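You operate a simulated robot arm through the tools that you are given. There is no shell and no other tool.

Carry out the task below with a simulated robot arm. There is one attempt and no reset: what you move stays moved.

TASK
Fill the carafe with cold water to its line and put its lid on.
Fine: mixer knob to cold before you fill; tap off; the carafe goes back where it stood; spill nothing.

The check looks at the end state, three seconds after you hand in, the way a careful person would. Anything else that was tipped, shoved, dropped, spilled or broken makes it a failure. Lids that push on must go on centred and level and be pressed home; caps that screw on are set level and turned clockwise until they are tight.

THE ROBOT
A 6-joint arm with a two-finger parallel gripper, fixed in place. Base frame: the origin is on the floor under the middle of its stand, x ahead of it, y to its left, z up. Readings come in cm, rad, newtons and seconds.
With the tool pointing down near the work surface it reaches from about 36 to 82 cm from the base axis. Its first joint turns from -2.897 to 2.897 rad. Payload 3.91 kg.
Tool frame: the origin (TCP) lies between the finger pads and is the grasp point; the fingertips stand 3 cm ahead of it; z points along the fingers, y is the line along which they close. Largest opening 11 cm; finger width 2, thickness 1; the body of the gripper, 4.8 by 11.2 cm, starts 5.5 cm behind the TCP.
Orientation is that of the tool frame in the base frame, as a unit quaternion [w, x, y, z]. With the fingers straight down and closing along the base's y, the tool's x points along the base's -x, its y along +y and its z along -z.

THE INTERFACE
- The arm moves only by the tool drive_tool. Its argument "series" is text: rows parted by semicolons, each of 7 numbers parted by spaces: the shift along the tool's x, y, z in cm, then the turn, a rotation vector about the tool's x, y, z in rad, then the opening, from 0 (shut) to 1 (fully open). In form: tx ty tz ax ay az claw; .... A call has 1 to 20 rows; each row shifts and turns the commanded pose from where the row before left it, along the tool's axes as they then stand. Rows are played at 5 a second. More than 5 cm and 0.15 rad between two rows, or a gripper value outside its range, and nothing of the call is played. Where a pose cannot be reached the arm comes as near as it can. A force on the tool above 90 N (or 10 N above the force at the start of the call, whichever is more), or a blocked arm, ends the call early, and 0.2 s more pass. Each finger travels about 4.5 cm/s and halts on what it meets, pressing with about 30 N; the grip force reading is that of the motor and also rises with nothing between the fingers. The clock runs only during rows and for 0.2 s after the last one: add rows that do not move to give the fingers time. The reply holds the time, the measured pose of the TCP, the force on the tool along the base axes, the opening and the grip force, in the units named above and with some noise, with the torque about the TCP (base axes, N m) and any sound that the robot's microphone picked up.
- Cameras (640 x 400 px; columns grow to the right, rows downward): "scene" is fixed at [40.1, -49.92, 159.09]; the picture's right is [0.93, 0.36, 0.00], its down [0.15, -0.41, -0.90] and it looks along [-0.32, 0.84, -0.44] (base axes); focal length 327 px, centre (320, 200). "wrist" rides on the gripper at [7.7, 0.7, -11.4] in the tool frame; the picture's right is [-0.09, 1.00, 0.00], its down [-0.80, -0.07, -0.59] and it looks along [-0.59, -0.05, 0.80] (tool axes); focal length 270 px, centre (320, 200).
- grab_frame(camera): a new picture of that camera. The clock stands still meanwhile.
- slide_trunk(by): slides the trunk up (or, below 0, down) by that many cm; the arm rides with it, the base frame stays. It gives what a move gives, with no picture.
- locate(camera, pixels): for up to 12 pixels [column, row] of the newest picture of that camera ("zoom" is the newest enlarged one), the place [x, y, z] in the base frame of the surface seen there, good to about 0.2 cm. The clock stands still meanwhile.
- inspect(camera, box): a new picture of the part [left, top, right, bottom] of that camera's present view, enlarged. The clock stands still meanwhile.
- sign_off(): hands the job in; it is judged then, once.

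Unless the task says otherwise, let go and move clear before handing in.

The tools are called after "Request:" by a JSON object that holds its "op" and its "data". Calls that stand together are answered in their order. drive_tool: Moves the arm, as the interface text tells. Its arguments: {"type":"object","properties":{"series":{"type":"string"}},"required":["series"]} The other tools are called the same way: slide_trunk (by) moves the trunk up or down; grab_frame (camera) takes a picture; locate (camera, pixels) gives the place of the surface under pixels of a picture; inspect (camera, box) takes an enlarged picture of a part of a camera's view; sign_off () hands the job in.

At the start:

```text
time_s: 0.0
tool_pos: [27.51, 34.01, 134.15]
tcp_rot: [0.0, 0.0, 1.0, 0.0]
force: [-0.3, -0.7, 0.1]
ft_torque: [0.0, -0.02, -0.01]
grip_width: 11.02
grip_force: 0.1
trunk travel left (down, up): [-55.0, 6.0]
```

scene: 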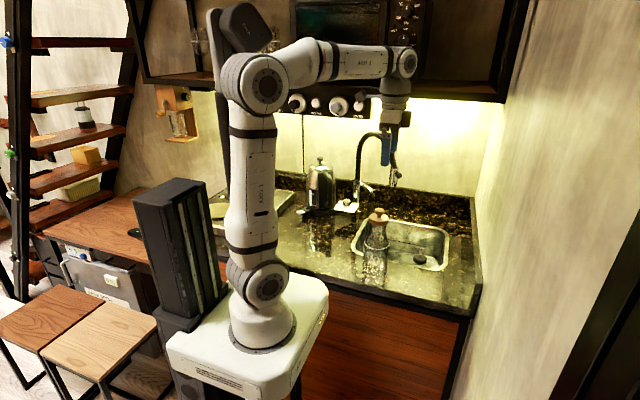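
wrist: 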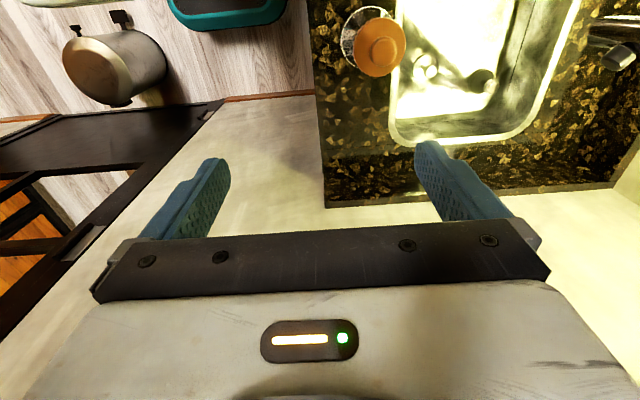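

The scene picture shows a glass carafe with an orange/wood lid near (377,225) next to the sink, and a tap at about (375,160). I'll take enlarged views before moving anything.

Request:
{"op": "inspect", "data": {"camera": "scene", "box": [300, 120, 480, 300]}}

Request:
{"op": "inspect", "data": {"camera": "wrist", "box": [310, 0, 640, 210]}}

Request:
{"op": "grab_frame", "data": {"camera": "scene"}}

```text
2.22 times, centred on (390, 210) of scene
```

zoom: 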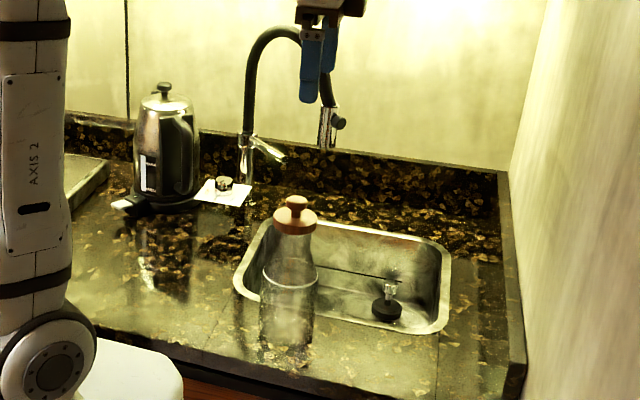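

```text
1.90 times, centred on (475, 105) of wrist
```

zoom: 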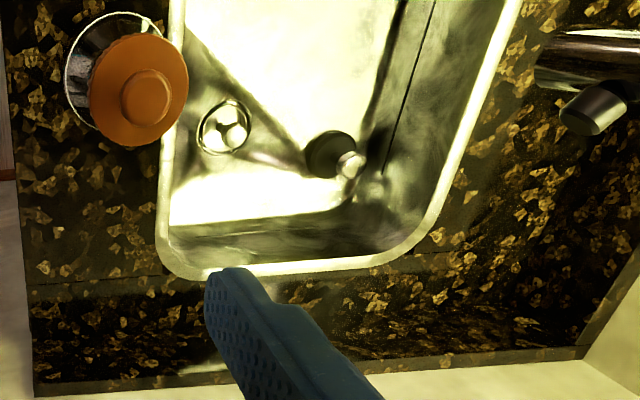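

```text
taken
```

scene: 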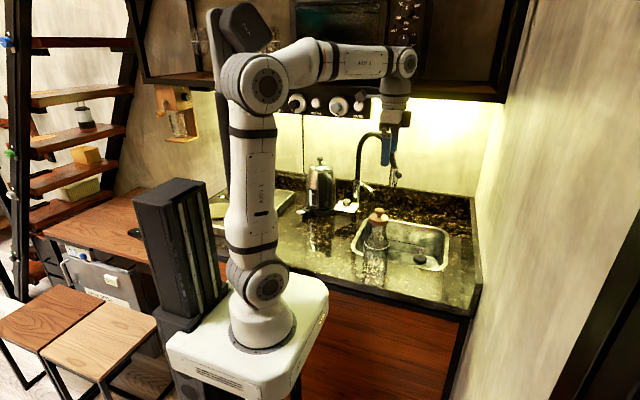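

The scene shows a tall gooseneck tap, with something on a white card next to it. I'll zoom in on the tap, the carafe and the card, then locate points.

Request:
{"op": "inspect", "data": {"camera": "scene", "box": [330, 120, 420, 220]}}

Request:
{"op": "locate", "data": {"camera": "scene", "pixels": [[377, 212], [377, 225], [373, 262], [345, 205], [358, 195], [370, 188], [394, 180], [420, 260], [440, 235], [360, 250], [320, 190], [300, 250]]}}

Request:
{"op": "inspect", "data": {"camera": "scene", "box": [340, 195, 470, 285]}}

```text
4.00 times, centred on (375, 170) of scene
```

zoom: 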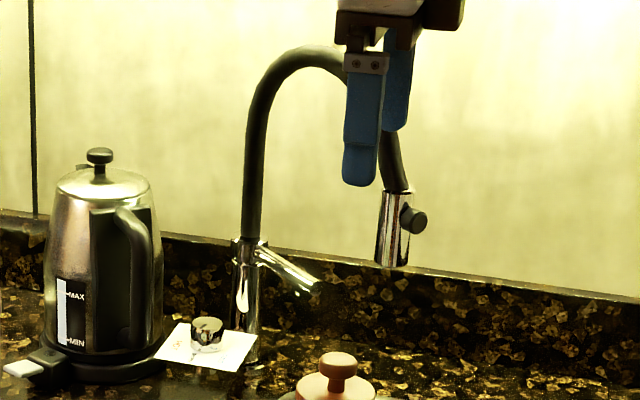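

```text
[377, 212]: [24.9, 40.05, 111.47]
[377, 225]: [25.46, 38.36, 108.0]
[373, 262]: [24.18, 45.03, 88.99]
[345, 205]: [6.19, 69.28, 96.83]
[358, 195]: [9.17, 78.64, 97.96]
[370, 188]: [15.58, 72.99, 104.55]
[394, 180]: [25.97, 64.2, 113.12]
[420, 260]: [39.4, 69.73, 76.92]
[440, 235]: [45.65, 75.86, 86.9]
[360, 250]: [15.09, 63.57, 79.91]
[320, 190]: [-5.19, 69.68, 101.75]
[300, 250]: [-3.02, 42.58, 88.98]
```

```text
4.44 times, centred on (405, 240) of scene
```

zoom: 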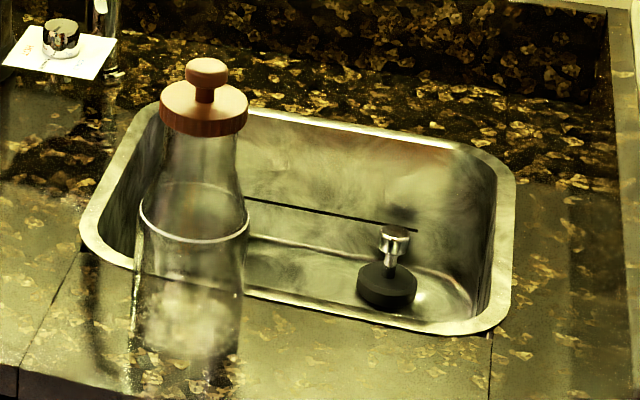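

The counter is at z≈89, the carafe stands about at (25,39) and the tap outlet hangs near (26,64,113). I'll locate details on the newest zoom: lid disc, fill line, card and knob, sink rim and plug.

Request:
{"op": "locate", "data": {"camera": "zoom", "pixels": [[207, 64], [161, 112], [247, 118], [204, 128], [140, 210], [248, 225], [195, 240], [60, 30], [60, 50], [20, 55], [105, 45], [395, 232]]}}

Request:
{"op": "locate", "data": {"camera": "zoom", "pixels": [[385, 285], [85, 240], [150, 110], [505, 180], [485, 325], [250, 295], [130, 380], [185, 360], [230, 370], [330, 280], [440, 280], [300, 390]]}}

```text
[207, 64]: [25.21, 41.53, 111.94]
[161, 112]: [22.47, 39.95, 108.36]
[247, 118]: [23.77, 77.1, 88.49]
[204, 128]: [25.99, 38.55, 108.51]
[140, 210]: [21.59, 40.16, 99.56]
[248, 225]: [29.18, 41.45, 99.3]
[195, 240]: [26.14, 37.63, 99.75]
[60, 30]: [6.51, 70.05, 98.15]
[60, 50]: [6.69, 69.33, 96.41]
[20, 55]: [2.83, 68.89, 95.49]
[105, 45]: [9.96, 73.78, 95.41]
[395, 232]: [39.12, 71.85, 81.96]
```

```text
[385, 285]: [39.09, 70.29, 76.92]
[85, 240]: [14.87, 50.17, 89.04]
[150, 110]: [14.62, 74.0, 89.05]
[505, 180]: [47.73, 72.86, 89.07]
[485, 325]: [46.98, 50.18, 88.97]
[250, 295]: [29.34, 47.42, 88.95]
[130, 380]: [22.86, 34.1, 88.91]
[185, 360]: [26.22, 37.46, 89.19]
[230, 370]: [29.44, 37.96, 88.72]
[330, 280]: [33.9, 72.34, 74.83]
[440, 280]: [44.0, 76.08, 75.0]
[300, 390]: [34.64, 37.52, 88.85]
```

The fill line is at z≈99.5, the lid disc at ≈108.5 and the card at ≈95.4. Next I'll locate the hose arc, spout, lever and the button on the spout head to plan clearances.

Request:
{"op": "inspect", "data": {"camera": "scene", "box": [335, 125, 415, 215]}}

Request:
{"op": "locate", "data": {"camera": "scene", "pixels": [[358, 170], [362, 142], [370, 134], [378, 133], [398, 162], [394, 178], [392, 184], [398, 174], [400, 175], [366, 184], [374, 190], [357, 183]]}}

```text
4.44 times, centred on (375, 170) of scene
```

zoom: 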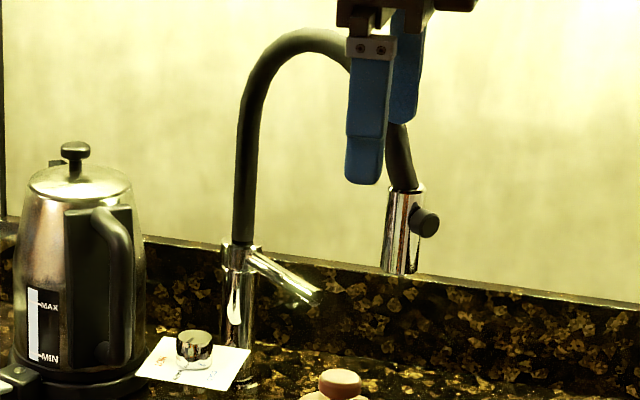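

```text
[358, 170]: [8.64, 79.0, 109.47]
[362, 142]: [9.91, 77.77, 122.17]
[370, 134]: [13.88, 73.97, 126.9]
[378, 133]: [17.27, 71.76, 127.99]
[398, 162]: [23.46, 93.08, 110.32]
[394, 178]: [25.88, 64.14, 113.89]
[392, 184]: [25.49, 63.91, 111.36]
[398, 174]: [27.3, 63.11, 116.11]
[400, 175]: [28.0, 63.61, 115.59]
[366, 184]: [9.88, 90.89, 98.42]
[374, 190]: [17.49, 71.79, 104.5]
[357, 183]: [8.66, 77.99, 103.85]
```

The arc's top is at z≈129 and the black knob on the spout head at (27.7,63.2,116). Before moving the wrist I'll check where the upper cabinet and shelf are.

Request:
{"op": "locate", "data": {"camera": "scene", "pixels": [[330, 104], [300, 40], [440, 90], [470, 30], [320, 30], [420, 150], [460, 200], [480, 200], [300, 100], [290, 115], [350, 115], [400, 15]]}}

Request:
{"op": "inspect", "data": {"camera": "scene", "box": [270, 0, 530, 140]}}

```text
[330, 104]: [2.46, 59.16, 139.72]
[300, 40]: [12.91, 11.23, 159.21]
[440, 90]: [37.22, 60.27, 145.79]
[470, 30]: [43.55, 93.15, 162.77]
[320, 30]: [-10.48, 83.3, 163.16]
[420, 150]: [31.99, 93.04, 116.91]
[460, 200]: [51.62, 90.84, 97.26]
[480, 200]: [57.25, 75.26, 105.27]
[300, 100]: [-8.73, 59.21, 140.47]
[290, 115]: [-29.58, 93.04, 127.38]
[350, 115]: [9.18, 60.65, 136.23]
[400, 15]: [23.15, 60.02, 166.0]
```

```text
2.46 times, centred on (400, 70) of scene
```

zoom: 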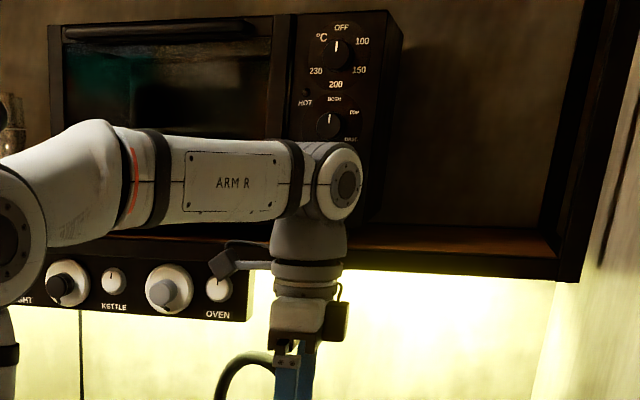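

The oven panel's lower edge is at z≈134 and its front at y≈59, with the shelf bottom at z≈145, so I'm clear at the present position. I'll turn the tool about its own z so that the wrist camera looks toward the tap (+y).

Request:
{"op": "drive_tool", "data": {"series": "0 0 0 0 0 -0.14 1; 0 0 0 0 0 -0.14 1; 0 0 0 0 0 -0.14 1; 0 0 0 0 0 -0.14 1; 0 0 0 0 0 -0.14 1; 0 0 0 0 0 -0.14 1; 0 0 0 0 0 -0.14 1; 0 0 0 0 0 -0.14 1; 0 0 0 0 0 -0.14 1; 0 0 0 0 0 -0.14 1; 0 0 0 0 0 -0.14 1; 0 0 0 0 0 -0.0308 1"}}

Request:
{"op": "grab_frame", "data": {"camera": "wrist"}}

Request:
{"op": "grab_frame", "data": {"camera": "scene"}}

```text
time_s: 2.6
tool_pos: [27.68, 34.12, 134.2]
tcp_rot: [0.0, 0.708, -0.707, 0.0]
force: [0.3, -0.2, -0.2]
ft_torque: [0.0, -0.02, -0.03]
grip_width: 10.97
grip_force: 0.0
trunk travel left (down, up): [-55.0, 6.0]
```

```text
taken
```

wrist: 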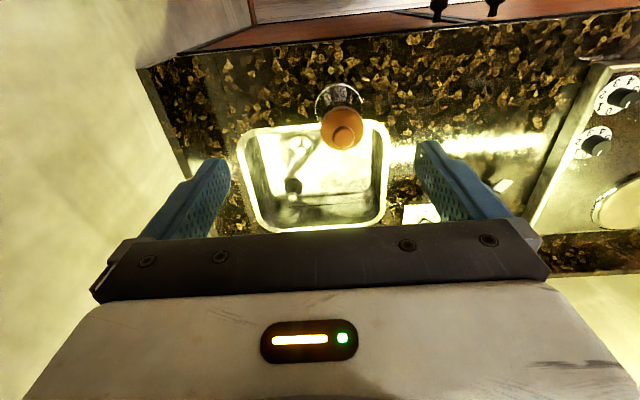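

```text
taken
```

scene: 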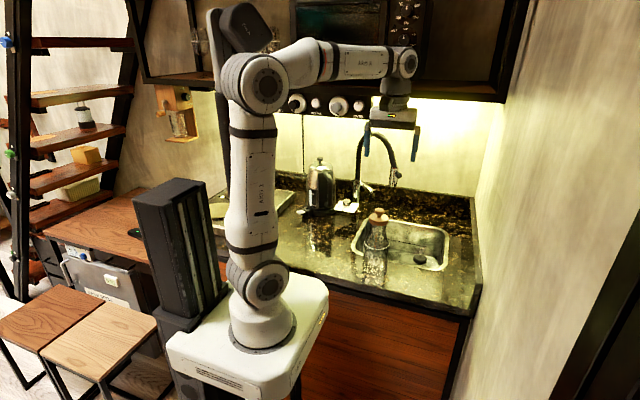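

The wrist view now shows the sink, the carafe (340,115) and the card (425,210), but the gripper hides the tap. I'll tilt the tool forward about 0.6 rad so the camera looks toward the tap.

Request:
{"op": "drive_tool", "data": {"series": "0 0 0 0 -0.12 0 1; 0 0 0 0 -0.12 0 1; 0 0 0 0 -0.12 0 1; 0 0 0 0 -0.12 0 1; 0 0 0 0 -0.12 0 1"}}

Request:
{"op": "grab_frame", "data": {"camera": "wrist"}}

```text
time_s: 3.8
tool_pos: [27.58, 33.95, 134.34]
tcp_rot: [0.21, -0.675, 0.676, 0.209]
force: [0.5, 0.2, -1.0]
ft_torque: [-0.02, 0.04, 0.0]
grip_width: 10.98
grip_force: 0.0
trunk travel left (down, up): [-55.0, 6.0]
```

```text
taken
```

wrist: 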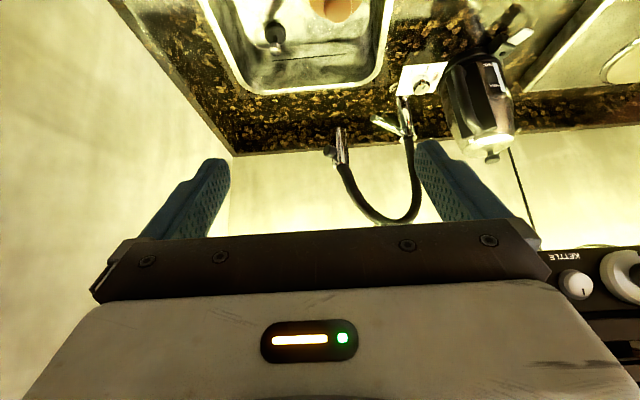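

Now the tap (330–420, 90–220), the card with its knob (420,80) and the spout head (338,150) are visible, upside down. I'll zoom in on these.

Request:
{"op": "inspect", "data": {"camera": "wrist", "box": [390, 50, 470, 110]}}

Request:
{"op": "inspect", "data": {"camera": "wrist", "box": [310, 80, 440, 180]}}

Request:
{"op": "inspect", "data": {"camera": "wrist", "box": [220, 0, 400, 100]}}

```text
6.67 times, centred on (430, 80) of wrist
```

zoom: 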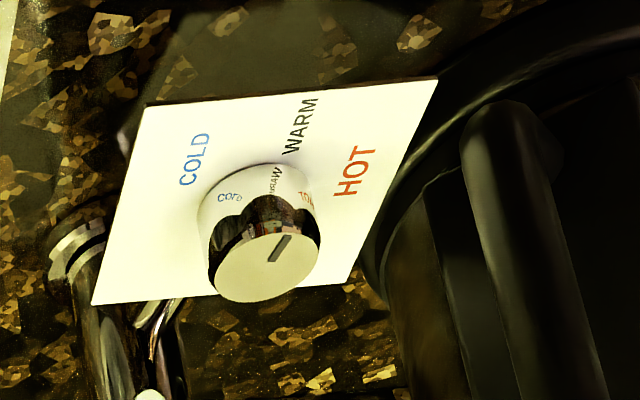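

```text
4.00 times, centred on (375, 130) of wrist
```

zoom: 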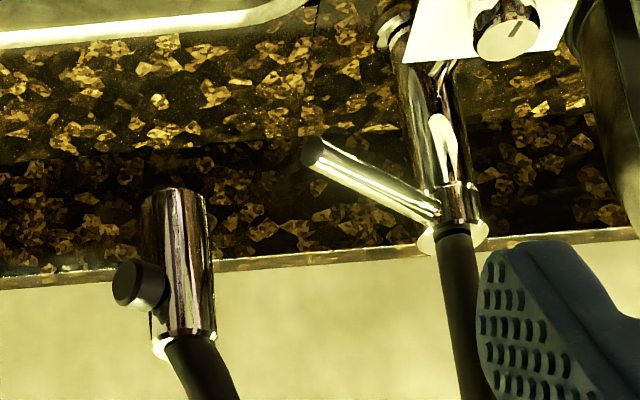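

```text
3.56 times, centred on (310, 50) of wrist
```

zoom: 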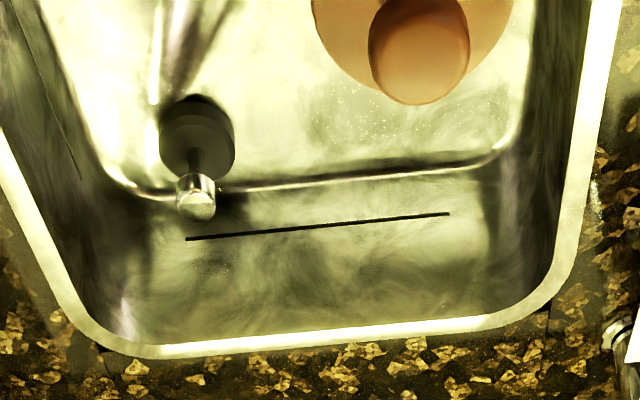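

The card reads COLD / WARM / HOT, and the knob's pointer now stands between WARM and HOT. I'll get exact places for the card, knob and lever.

Request:
{"op": "inspect", "data": {"camera": "wrist", "box": [390, 50, 470, 110]}}

Request:
{"op": "locate", "data": {"camera": "zoom", "pixels": [[195, 160], [300, 125], [352, 172], [150, 115], [430, 88], [100, 298], [272, 260], [288, 238], [215, 275], [265, 298], [318, 240], [262, 200]]}}

Request:
{"op": "inspect", "data": {"camera": "wrist", "box": [310, 80, 440, 180]}}

Request:
{"op": "locate", "data": {"camera": "zoom", "pixels": [[312, 152], [340, 165], [400, 200], [430, 215], [460, 205], [175, 250], [130, 283], [165, 295], [180, 192], [190, 330], [455, 150], [395, 35]]}}

```text
6.67 times, centred on (430, 80) of wrist
```

zoom: 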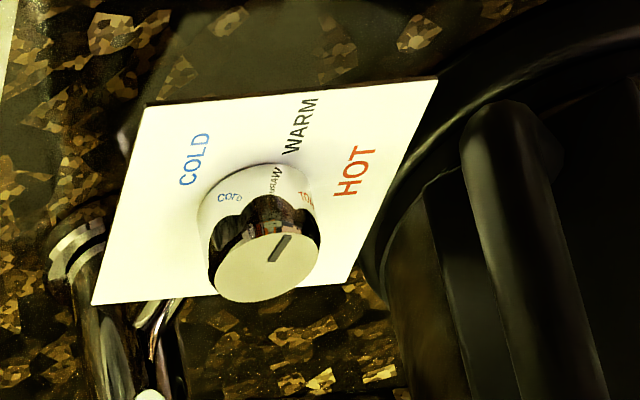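

```text
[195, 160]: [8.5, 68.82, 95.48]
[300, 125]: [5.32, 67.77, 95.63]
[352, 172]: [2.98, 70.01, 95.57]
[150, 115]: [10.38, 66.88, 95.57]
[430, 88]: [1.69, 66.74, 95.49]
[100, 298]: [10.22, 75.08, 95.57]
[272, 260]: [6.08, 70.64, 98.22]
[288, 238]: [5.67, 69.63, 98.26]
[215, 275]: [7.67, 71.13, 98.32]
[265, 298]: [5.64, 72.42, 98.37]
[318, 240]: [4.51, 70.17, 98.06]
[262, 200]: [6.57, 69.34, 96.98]
```

```text
4.00 times, centred on (375, 130) of wrist
```

zoom: 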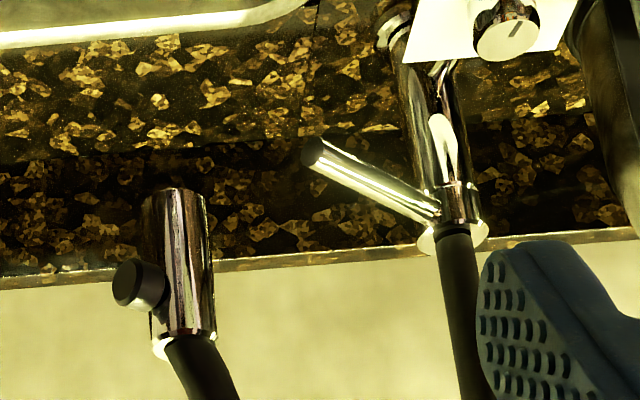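

```text
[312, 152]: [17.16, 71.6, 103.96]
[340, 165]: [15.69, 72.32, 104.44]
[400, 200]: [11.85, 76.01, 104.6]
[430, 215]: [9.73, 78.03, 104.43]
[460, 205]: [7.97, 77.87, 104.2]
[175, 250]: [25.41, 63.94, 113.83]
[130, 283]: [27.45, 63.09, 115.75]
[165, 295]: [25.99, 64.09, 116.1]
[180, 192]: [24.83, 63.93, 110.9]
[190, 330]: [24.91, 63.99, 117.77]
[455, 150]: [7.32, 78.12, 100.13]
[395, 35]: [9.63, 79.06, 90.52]
```

The knob's centre is at (6.05,70.9), its top at z=98.3 and its radius about 1.6; the pointer is at about -110° and COLD at about -40°, so it must turn counter-clockwise seen from above. I'll measure the kettle, the panel and the arm's links to plan a safe reach.

Request:
{"op": "inspect", "data": {"camera": "wrist", "box": [400, 0, 640, 180]}}

Request:
{"op": "locate", "data": {"camera": "wrist", "pixels": [[445, 95], [455, 80], [450, 65], [470, 55], [480, 150], [490, 145], [492, 158], [505, 120], [515, 95], [460, 120], [500, 60], [520, 35]]}}

Request:
{"op": "grab_frame", "data": {"camera": "scene"}}

Request:
{"op": "locate", "data": {"camera": "scene", "pixels": [[268, 285], [252, 185], [264, 85], [340, 62], [402, 65], [330, 180], [333, 200], [322, 165], [310, 175], [312, 210], [330, 215], [365, 100]]}}

```text
2.22 times, centred on (520, 90) of wrist
```

zoom: 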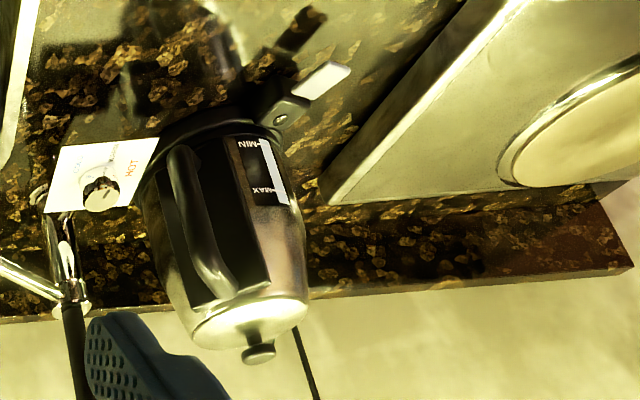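

```text
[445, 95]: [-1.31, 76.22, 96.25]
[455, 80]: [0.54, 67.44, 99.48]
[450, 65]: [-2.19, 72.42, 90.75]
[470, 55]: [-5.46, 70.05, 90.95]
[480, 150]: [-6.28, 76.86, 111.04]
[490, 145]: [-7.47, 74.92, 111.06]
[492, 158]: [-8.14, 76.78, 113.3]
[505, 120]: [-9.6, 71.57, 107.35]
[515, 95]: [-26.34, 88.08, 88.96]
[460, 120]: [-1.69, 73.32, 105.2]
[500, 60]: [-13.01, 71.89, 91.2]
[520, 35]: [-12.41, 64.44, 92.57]
```

```text
taken
```

scene: 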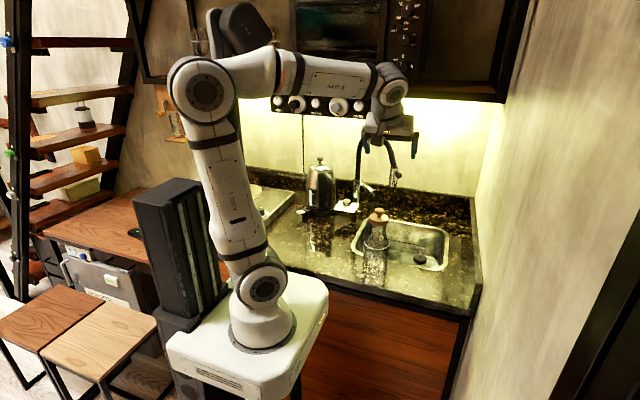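

```text
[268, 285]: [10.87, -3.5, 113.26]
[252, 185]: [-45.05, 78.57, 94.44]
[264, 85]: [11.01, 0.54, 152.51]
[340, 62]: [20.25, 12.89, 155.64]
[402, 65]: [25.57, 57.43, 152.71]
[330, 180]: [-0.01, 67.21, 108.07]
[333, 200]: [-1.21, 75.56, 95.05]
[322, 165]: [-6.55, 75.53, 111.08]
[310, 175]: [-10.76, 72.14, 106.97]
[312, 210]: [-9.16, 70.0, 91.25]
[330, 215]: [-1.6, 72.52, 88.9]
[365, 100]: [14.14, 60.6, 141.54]
```

The kettle handle reaches to about (0.5,67,108) and the lever lies at z≈104.5, so the safest wrist angle at the knob keeps the camera on the +x side. I'll straighten the tool first, then lower the trunk 15 cm so the forearm passes under the oven panel.

Request:
{"op": "drive_tool", "data": {"series": "0 0 0 0 0.12 0 1; 0 0 0 0 0.12 0 1; 0 0 0 0 0.12 0 1; 0 0 0 0 0.12 0 1; 0 0 0 0 0.12 0 1"}}

Request:
{"op": "slide_trunk", "data": {"by": -15}}

Request:
{"op": "grab_frame", "data": {"camera": "scene"}}

```text
time_s: 5.0
tool_pos: [27.52, 34.11, 134.19]
tcp_rot: [0.0, -0.706, 0.708, -0.001]
force: [1.0, 0.3, 0.2]
ft_torque: [0.0, 0.03, -0.01]
grip_width: 10.98
grip_force: 0.0
trunk travel left (down, up): [-55.0, 6.0]
```

```text
time_s: 6.8
tool_pos: [27.46, 33.98, 119.16]
tcp_rot: [0.001, -0.706, 0.708, -0.001]
force: [0.6, -0.5, 0.0]
ft_torque: [0.03, 0.03, -0.01]
grip_width: 10.97
grip_force: 0.1
trunk travel left (down, up): [-40.0, 21.0]
```

```text
taken
```

scene: 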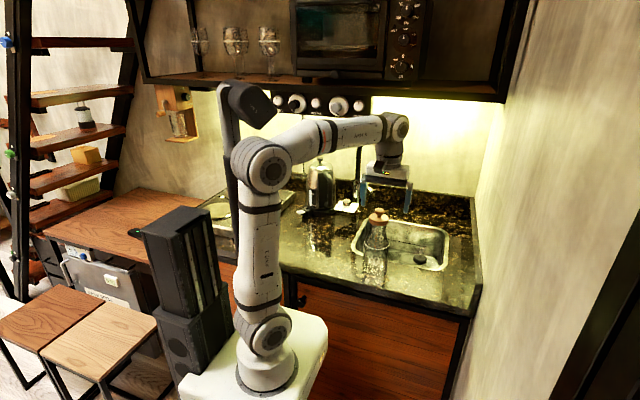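

Tool is straight down at (27.5,34,119.2) and there's nothing in the way at this height. I'll move across to about (6,45,119), and turn the tool about 65° so the camera faces +x.

Request:
{"op": "drive_tool", "data": {"series": "-1.83 3.58 0 0 0 0 1; -1.83 3.58 0 0 0 0 1; -1.83 3.58 0 0 0 0 1; -1.83 3.58 0 0 0 0 1; -1.83 3.58 0 0 0 0 1; -1.83 3.58 0 0 0 0 1; 0 0 0 0 0 -0.1418 0.8; 0 0 0 0 0 -0.1418 0.6; 0 0 0 0 0 -0.1418 0.5; 0 0 0 0 0 -0.1418 0.45; 0 0 0 0 0 -0.1418 0.45; 0 0 0 0 0 -0.1418 0.45; 0 0 0 0 0 -0.1418 0.45; 0 0 0 0 0 -0.1418 0.45; 0 0 0 0 0 0 0.45"}}

Request:
{"op": "grab_frame", "data": {"camera": "scene"}}

```text
time_s: 9.9
tool_pos: [6.07, 44.95, 119.09]
tcp_rot: [0.0, 0.976, -0.217, -0.001]
force: [0.6, 0.7, -0.2]
ft_torque: [0.04, -0.03, 0.0]
grip_width: 4.95
grip_force: 0.0
trunk travel left (down, up): [-40.0, 21.0]
```

```text
taken
```

scene: 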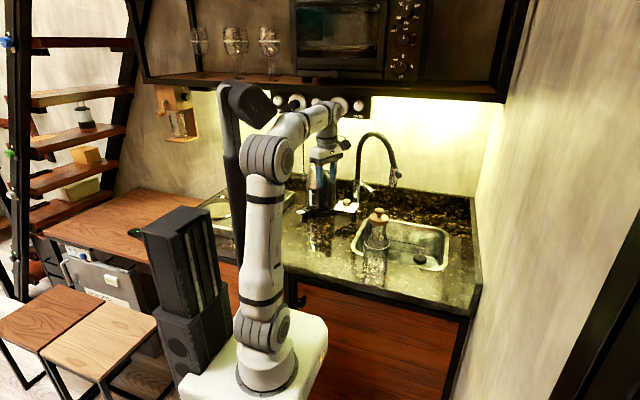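

The wrist turned to the planned angle and the fingers are at 4.95 cm. I'll go to (6.05,52), descend to z=103, and then move in under the panel toward the knob.

Request:
{"op": "drive_tool", "data": {"series": "-0.742 -1.585 4 0 0 0 0.45; -0.742 -1.585 4 0 0 0 0.45; -0.742 -1.585 4 0 0 0 0.45; -0.742 -1.585 4 0 0 0 0.45; -1.06 -2.26 0 0 0 0 0.45; -1.06 -2.26 0 0 0 0 0.45; -1.06 -2.26 0 0 0 0 0.45; -1.06 -2.26 0 0 0 0 0.45"}}

Request:
{"op": "grab_frame", "data": {"camera": "scene"}}

Request:
{"op": "grab_frame", "data": {"camera": "wrist"}}

```text
time_s: 11.8
tool_pos: [6.02, 62.09, 102.96]
tcp_rot: [0.0, 0.976, -0.217, 0.0]
force: [0.7, 0.1, -0.2]
ft_torque: [0.01, -0.01, -0.01]
grip_width: 4.92
grip_force: 0.0
trunk travel left (down, up): [-40.0, 21.0]
```

```text
taken
```

scene: 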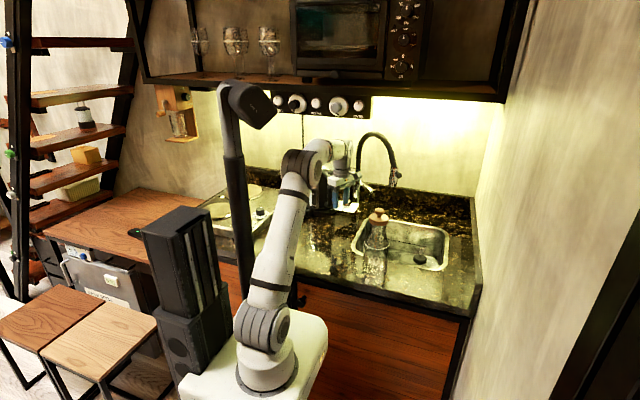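

```text
taken
```

wrist: 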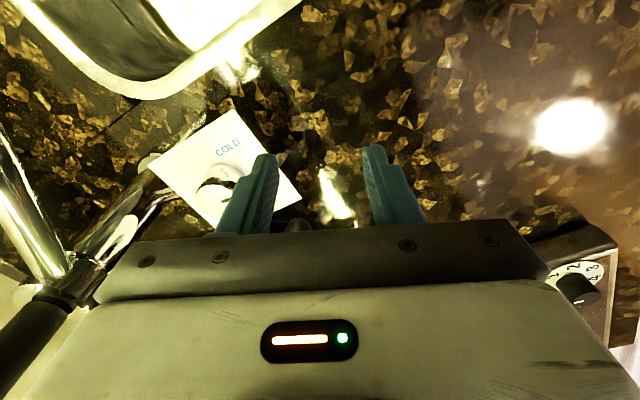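

The path is clear; the knob shows at (215,195) beside the left finger. I'll turn 5° more, move over the knob at z=103, and look before descending.

Request:
{"op": "drive_tool", "data": {"series": "0 0 0 0 0 -0.087 0.45; -1.0 -2.78 0 0 0 0 0.45; -1.0 -2.78 0 0 0 0 0.45; -1.0 -2.78 0 0 0 0 0.45; 0 0 0 0 0 0 0.45"}}

Request:
{"op": "grab_frame", "data": {"camera": "wrist"}}

Request:
{"op": "inspect", "data": {"camera": "scene", "box": [290, 120, 410, 220]}}

```text
time_s: 12.9
tool_pos: [6.25, 70.94, 103.21]
tcp_rot: [0.0, 0.985, -0.173, 0.0]
force: [0.4, 0.5, -0.6]
ft_torque: [-0.03, 0.0, 0.01]
grip_width: 4.95
grip_force: 0.0
trunk travel left (down, up): [-40.0, 21.0]
```

```text
taken
```

wrist: 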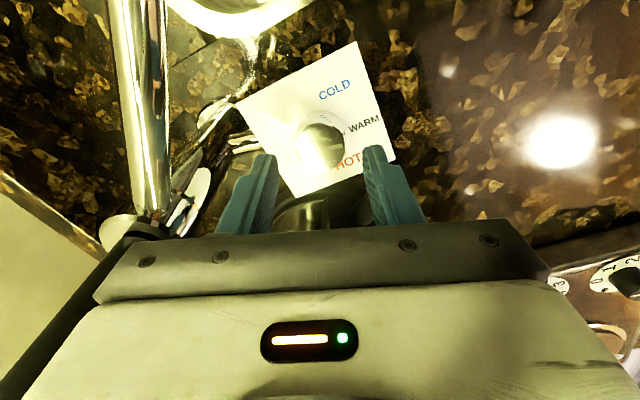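

```text
4.00 times, centred on (350, 170) of scene
```

zoom: 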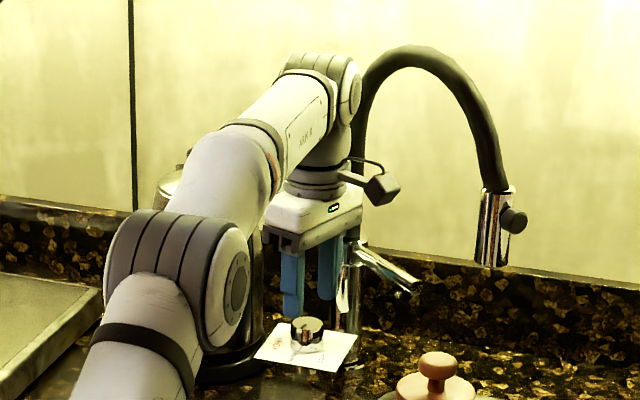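

The fingers are above the knob, at (325,145) in the wrist view. I'll zoom in to check the alignment.

Request:
{"op": "inspect", "data": {"camera": "wrist", "box": [230, 40, 430, 240]}}

Request:
{"op": "locate", "data": {"camera": "wrist", "pixels": [[303, 140], [322, 126], [342, 135], [325, 165], [312, 155], [335, 92], [362, 125], [346, 162], [270, 160], [375, 155]]}}

```text
2.00 times, centred on (330, 140) of wrist
```

zoom: 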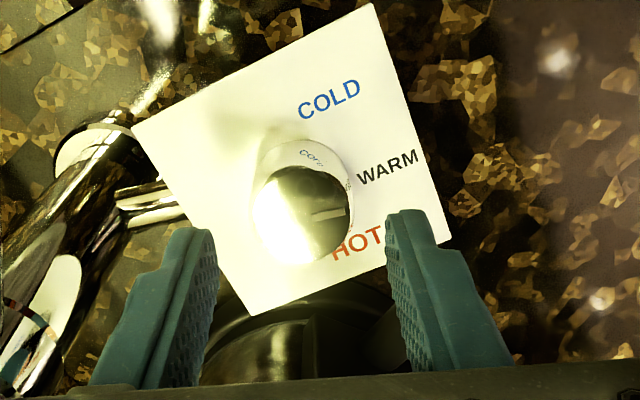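

```text
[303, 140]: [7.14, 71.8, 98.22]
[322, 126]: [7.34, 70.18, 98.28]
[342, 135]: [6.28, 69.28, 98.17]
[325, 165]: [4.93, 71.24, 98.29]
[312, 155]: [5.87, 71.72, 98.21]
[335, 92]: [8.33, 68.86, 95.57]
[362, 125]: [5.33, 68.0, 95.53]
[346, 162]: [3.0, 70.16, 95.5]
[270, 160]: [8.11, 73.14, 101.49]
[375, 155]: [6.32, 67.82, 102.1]
```

The pointer is at about -106° (on WARM) and COLD is at about -43°, with the knob's centre at (6.09,70.92). I'll centre, descend to z≈99.4, and close on the knob.

Request:
{"op": "drive_tool", "data": {"series": "-0.144 0.07 0 0 0 0 0.45; 0 0 1.9 0 0 0 0.45; 0 0 1.9 0 0 0 0.45; 0 0 0 0 0 0 0.2; 0 0 0 0 0 0 0.2; 0 0 0 0 0 0 0.2"}}

Request:
{"op": "inspect", "data": {"camera": "wrist", "box": [230, 40, 430, 240]}}

```text
time_s: 14.3
tool_pos: [6.05, 71.03, 99.27]
tcp_rot: [-0.001, 0.984, -0.176, 0.0]
force: [4.0, 23.1, 5.7]
ft_torque: [0.7, 0.19, 0.05]
grip_width: 3.49
grip_force: 45.2
trunk travel left (down, up): [-40.0, 21.0]
```

```text
2.00 times, centred on (330, 140) of wrist
```

zoom: 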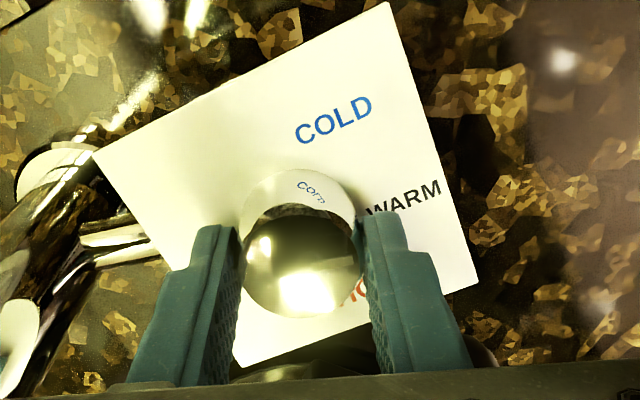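

The knob is gripped (3.49 cm) with a 23 N sideways load in +y, so the true centre is about 0.1 cm farther. I'll ease toward it and turn 35° counter-clockwise.

Request:
{"op": "drive_tool", "data": {"series": "-0.034 -0.094 0 0 0 0 0.2; 0 0 0 0 0 -0.1 0.2; 0 0 0 0 0 -0.1 0.2; 0 0 0 0 0 -0.1 0.2; 0 0 0 0 0 -0.1 0.2; 0 0 0 0 0 -0.1 0.2; 0 0 0 0 0 -0.11 0.2"}}

Request:
{"op": "inspect", "data": {"camera": "wrist", "box": [230, 40, 430, 240]}}

Request:
{"op": "inspect", "data": {"camera": "scene", "box": [290, 120, 410, 220]}}

```text
time_s: 15.9
tool_pos: [6.09, 71.05, 99.36]
tcp_rot: [0.001, 0.991, 0.131, 0.001]
force: [-3.6, 3.9, 9.0]
ft_torque: [0.24, 0.64, 0.03]
grip_width: 3.51
grip_force: 44.9
trunk travel left (down, up): [-40.0, 21.0]
```

```text
2.00 times, centred on (330, 140) of wrist
```

zoom: 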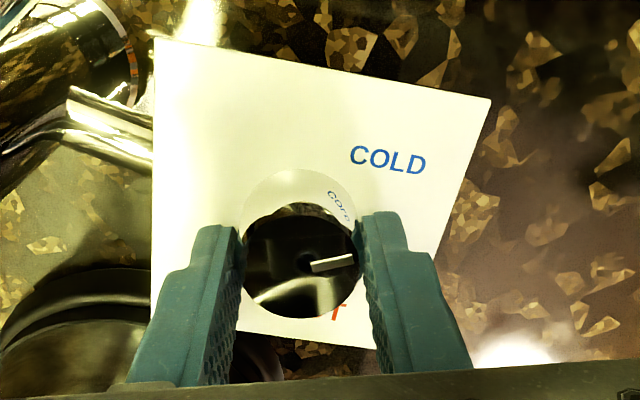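

```text
4.00 times, centred on (350, 170) of scene
```

zoom: 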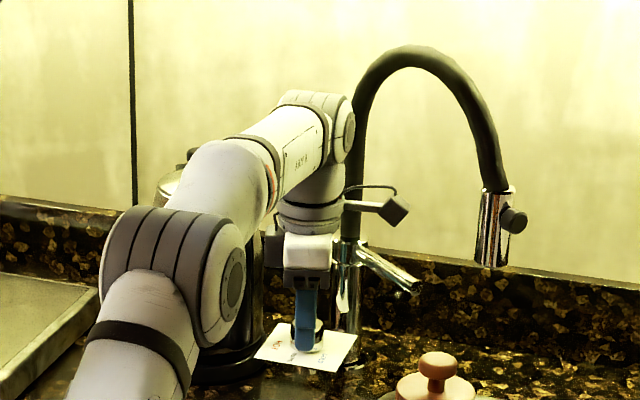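

The knob turned with the fingers, with the pointer now at about -70°. I'll let go, turn the wrist back 35°, and grip again for the remaining 28° or so.

Request:
{"op": "drive_tool", "data": {"series": "0 0 0 0 0 0 0.45; 0 0 0 0 0 0 0.45; 0 0 0 0 0 0.122 0.45; 0 0 0 0 0 0.122 0.45; 0 0 0 0 0 0.122 0.45; 0 0 0 0 0 0.122 0.45; 0 0 0 0 0 0.122 0.45; 0 0 0 0 0 0 0.45"}}

Request:
{"op": "inspect", "data": {"camera": "wrist", "box": [230, 40, 430, 240]}}

Request:
{"op": "locate", "data": {"camera": "zoom", "pixels": [[300, 250], [305, 205], [255, 250], [345, 250], [305, 300], [330, 110]]}}

```text
time_s: 17.8
tool_pos: [5.9, 71.05, 99.25]
tcp_rot: [0.001, 0.984, -0.176, 0.001]
force: [-0.8, -0.1, 0.3]
ft_torque: [-0.03, 0.01, -0.01]
grip_width: 4.95
grip_force: 0.0
trunk travel left (down, up): [-40.0, 21.0]
```

```text
2.00 times, centred on (330, 140) of wrist
```

zoom: 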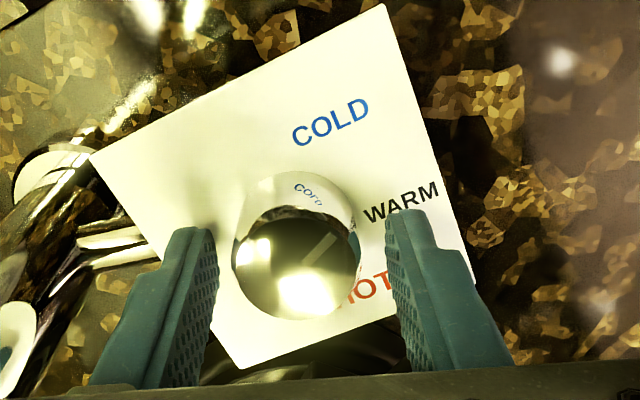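

```text
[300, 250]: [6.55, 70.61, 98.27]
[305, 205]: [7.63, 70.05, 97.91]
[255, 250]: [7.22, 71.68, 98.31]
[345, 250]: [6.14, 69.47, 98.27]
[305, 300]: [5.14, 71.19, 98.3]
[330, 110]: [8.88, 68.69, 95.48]
```

The pointer (zoom 310,260→333,235) is now midway between WARM and COLD. I'll grip again and turn about 28° more.

Request:
{"op": "drive_tool", "data": {"series": "0 0 0 0 0 0 0.2; 0 0 0 0 0 0 0.2; 0 0 0 0 0 0 0.2; 0 0 0 0 0 -0.1 0.2; 0 0 0 0 0 -0.1 0.2; 0 0 0 0 0 -0.1 0.2; 0 0 0 0 0 -0.1 0.2; 0 0 0 0 0 -0.09 0.2"}}

Request:
{"op": "inspect", "data": {"camera": "wrist", "box": [230, 40, 430, 240]}}

```text
time_s: 19.6
tool_pos: [5.96, 70.94, 99.27]
tcp_rot: [0.001, 0.998, 0.069, -0.001]
force: [-0.1, 6.2, 0.8]
ft_torque: [0.34, -0.13, -0.1]
grip_width: 3.52
grip_force: 45.4
trunk travel left (down, up): [-40.0, 21.0]
```

```text
2.00 times, centred on (330, 140) of wrist
```

zoom: 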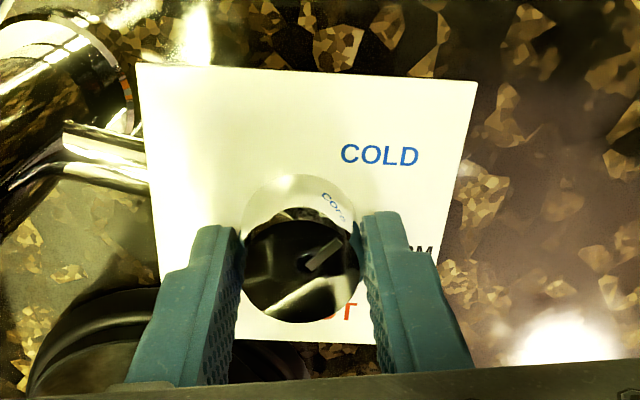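

I'll measure the pointer's direction against the COLD label in this view.

Request:
{"op": "inspect", "data": {"camera": "wrist", "box": [290, 120, 370, 180]}}

Request:
{"op": "locate", "data": {"camera": "wrist", "pixels": [[325, 173], [338, 161], [293, 170], [347, 172], [321, 148], [320, 198], [350, 117]]}}

```text
6.67 times, centred on (330, 150) of wrist
```

zoom: 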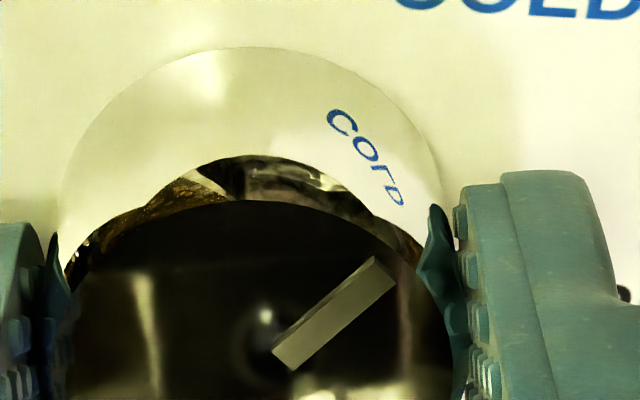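

```text
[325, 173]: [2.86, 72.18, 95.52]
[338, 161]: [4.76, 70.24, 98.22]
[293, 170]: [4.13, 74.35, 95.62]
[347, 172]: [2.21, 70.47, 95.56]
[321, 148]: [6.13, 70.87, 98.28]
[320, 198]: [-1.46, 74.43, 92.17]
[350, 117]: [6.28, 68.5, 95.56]
```

The wrist locate used an older frame, so I'll use the current zoom for the pointer's ends.

Request:
{"op": "locate", "data": {"camera": "zoom", "pixels": [[285, 358], [330, 312], [382, 266], [240, 205], [75, 300], [430, 300], [265, 345]]}}

Request:
{"op": "inspect", "data": {"camera": "wrist", "box": [230, 40, 430, 240]}}

Request:
{"op": "locate", "data": {"camera": "zoom", "pixels": [[380, 155], [345, 155], [415, 155], [305, 270], [330, 248], [262, 275], [350, 275]]}}

```text
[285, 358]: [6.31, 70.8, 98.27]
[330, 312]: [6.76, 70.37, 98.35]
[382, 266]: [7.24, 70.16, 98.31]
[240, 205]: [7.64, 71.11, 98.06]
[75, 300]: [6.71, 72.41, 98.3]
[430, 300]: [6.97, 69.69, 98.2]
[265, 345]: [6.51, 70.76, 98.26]
```

```text
2.00 times, centred on (330, 140) of wrist
```

zoom: 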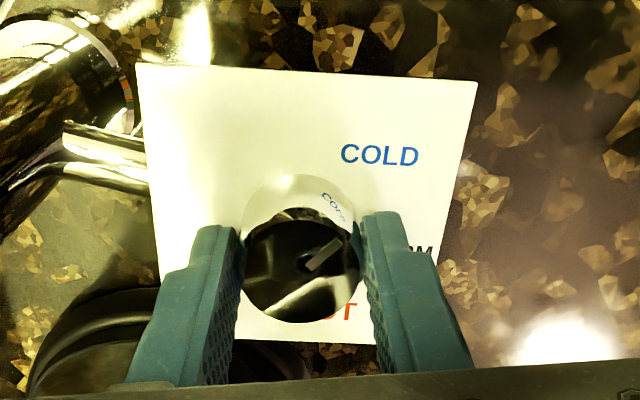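

```text
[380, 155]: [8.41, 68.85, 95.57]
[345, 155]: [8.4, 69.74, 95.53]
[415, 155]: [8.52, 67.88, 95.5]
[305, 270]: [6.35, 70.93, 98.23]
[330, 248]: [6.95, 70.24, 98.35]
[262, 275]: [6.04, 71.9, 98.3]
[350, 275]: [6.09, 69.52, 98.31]
```

The pointer reads between -36° and -45°, which matches the COLD label at -42°. I'll let go, rise, and back out to look at it again.

Request:
{"op": "drive_tool", "data": {"series": "0 0 0 0 0 0 0.45; 0 0 0 0 0 0 0.45; 0 0 0 0 0 0 0.45; 0 0 -2 0 0 0 0.45; 0 0 -2 0 0 0 0.45; 0 0 0 0 0 0 0.45"}}

Request:
{"op": "inspect", "data": {"camera": "wrist", "box": [230, 40, 430, 240]}}

```text
time_s: 20.9
tool_pos: [5.93, 71.13, 103.28]
tcp_rot: [0.001, 0.998, 0.07, -0.001]
force: [-0.1, -0.7, 0.9]
ft_torque: [-0.02, 0.01, 0.0]
grip_width: 4.95
grip_force: 0.0
trunk travel left (down, up): [-40.0, 21.0]
```

```text
2.00 times, centred on (330, 140) of wrist
```

zoom: 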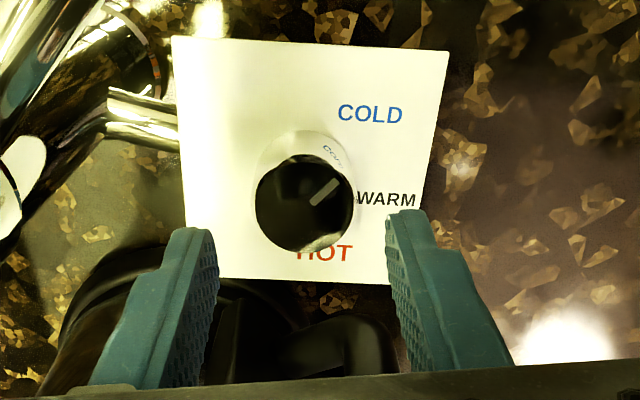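

The pointer now points at COLD. I'll back straight out from under the panel, rise, and turn the camera to look at the carafe.

Request:
{"op": "drive_tool", "data": {"series": "-0.53 3.76 0 0 0 0 0.45; -0.53 3.76 0 0 0 0 0.45; -0.53 3.76 0 0 0 0 0.45; -0.53 3.76 0 0 0 0 0.45; -0.53 3.76 0 0 0 0 0.45; 0 0 -4 0 0 0 0.45; 0 0 -4 0 0 0 0.45; 0 0 -4 0 0 0 0.45; 0 0 -4 0 0 0 0.45; -0.28 1.98 -2 0 0 0 0.45; -0.28 1.98 -2 0 0 0 0.45; 0 0 0 0 0 0 0.45"}}

Request:
{"op": "drive_tool", "data": {"series": "0 0 0 0 0 0.1425 0.45; 0 0 0 0 0 0.1425 0.45; 0 0 0 0 0 0.1425 0.45; 0 0 0 0 0 0.1425 0.45; 0 0 0 0 0 0.1425 0.45; 0 0 0 0 0 0.1425 0.45; 0 0 0 0 0 0.1425 0.45; 0 0 0 0 0 0.1425 0.45; 0 0 0 0 0 0.1425 0.45; 0 0 0 0 0 0.1425 0.45; 0 0 0 0 0 0.1425 0.45; 0 0 0 0 0 0.1425 0.45; 0 0 0 0 0 0 0.45"}}

Request:
{"op": "grab_frame", "data": {"camera": "scene"}}

```text
time_s: 23.6
tool_pos: [5.82, 48.06, 123.33]
tcp_rot: [0.002, 0.998, 0.07, 0.001]
force: [-0.6, 0.2, -0.9]
ft_torque: [0.02, 0.02, 0.02]
grip_width: 4.94
grip_force: 0.1
trunk travel left (down, up): [-40.0, 21.0]
```

```text
time_s: 26.4
tool_pos: [5.93, 47.97, 123.36]
tcp_rot: [-0.001, -0.706, 0.708, 0.0]
force: [-1.0, -0.7, -0.3]
ft_torque: [0.0, 0.01, -0.03]
grip_width: 4.95
grip_force: 0.0
trunk travel left (down, up): [-40.0, 21.0]
```

```text
taken
```

scene: 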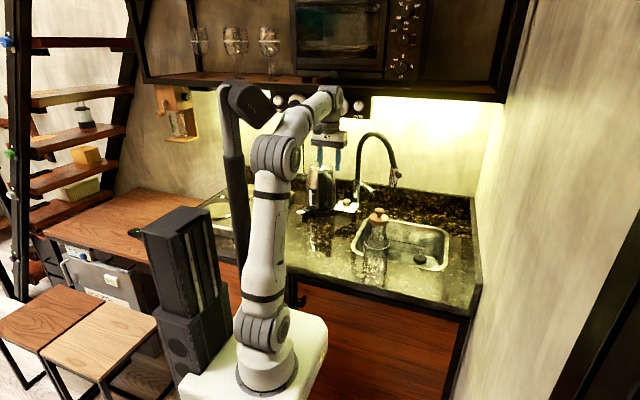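

Clear of the tap area. Now I'll move to about (25,32,125) to look closely at the carafe and its lid.

Request:
{"op": "drive_tool", "data": {"series": "2.29 -2.72 -0.29 0 0 0 0.45; 2.29 -2.72 -0.29 0 0 0 0.45; 2.29 -2.72 -0.29 0 0 0 0.45; 2.29 -2.72 -0.29 0 0 0 0.45; 2.29 -2.72 -0.29 0 0 0 0.45; 2.29 -2.72 -0.29 0 0 0 0.45; 2.29 -2.72 -0.29 0 0 0 0.45; 0 0 0 0 0 0 0.45"}}

Request:
{"op": "grab_frame", "data": {"camera": "wrist"}}

Request:
{"op": "inspect", "data": {"camera": "scene", "box": [345, 200, 410, 290]}}

```text
time_s: 28.1
tool_pos: [24.79, 31.76, 125.45]
tcp_rot: [-0.001, 0.708, -0.707, 0.001]
force: [0.6, -0.2, 0.2]
ft_torque: [0.06, 0.01, 0.01]
grip_width: 4.96
grip_force: 0.1
trunk travel left (down, up): [-40.0, 21.0]
```

```text
taken
```

wrist: 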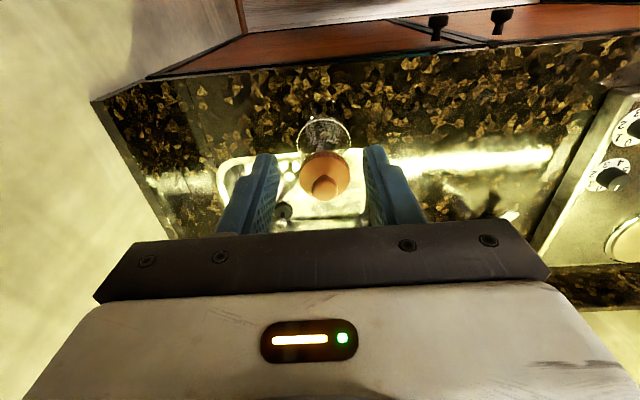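

```text
4.44 times, centred on (378, 245) of scene
```

zoom: 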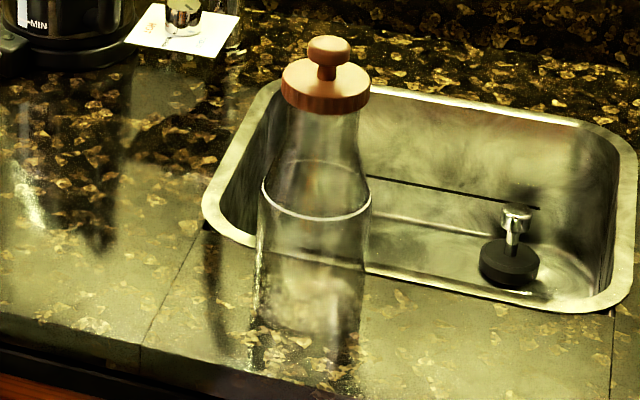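

The carafe (325,130) and lid (325,175) are in view between the fingers. I'll zoom in on the lid and on the sink floor.

Request:
{"op": "inspect", "data": {"camera": "wrist", "box": [270, 100, 380, 220]}}

Request:
{"op": "locate", "data": {"camera": "zoom", "pixels": [[325, 305], [325, 275], [260, 245], [390, 245], [320, 330], [250, 265], [400, 265], [325, 210], [325, 120], [240, 140], [410, 140], [325, 60]]}}

```text
3.33 times, centred on (325, 160) of wrist
```

zoom: 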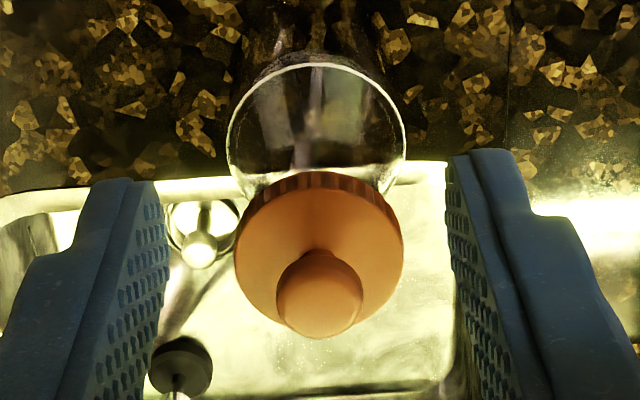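

```text
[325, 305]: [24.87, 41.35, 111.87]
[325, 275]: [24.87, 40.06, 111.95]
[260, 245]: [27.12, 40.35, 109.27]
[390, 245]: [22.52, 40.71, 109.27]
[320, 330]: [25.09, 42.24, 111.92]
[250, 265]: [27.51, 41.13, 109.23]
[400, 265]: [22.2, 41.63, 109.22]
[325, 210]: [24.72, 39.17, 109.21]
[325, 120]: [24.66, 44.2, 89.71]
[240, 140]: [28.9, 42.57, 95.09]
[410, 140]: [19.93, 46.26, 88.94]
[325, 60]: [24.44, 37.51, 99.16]
```

The lid's rim looks ribbed; I need to know whether it screws or pushes on, so I'll zoom in closer from both cameras.

Request:
{"op": "inspect", "data": {"camera": "wrist", "box": [295, 140, 355, 200]}}

Request:
{"op": "inspect", "data": {"camera": "scene", "box": [362, 203, 392, 228]}}

```text
6.67 times, centred on (325, 170) of wrist
```

zoom: 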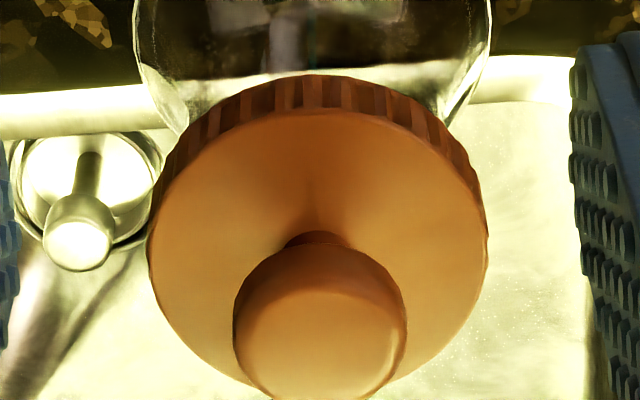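

```text
16.00 times, centred on (377, 216) of scene
```

zoom: 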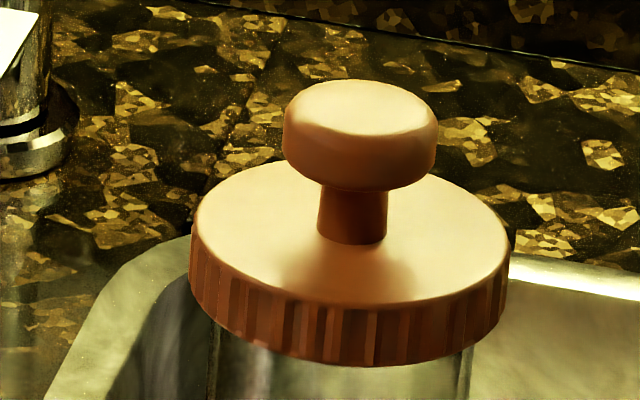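

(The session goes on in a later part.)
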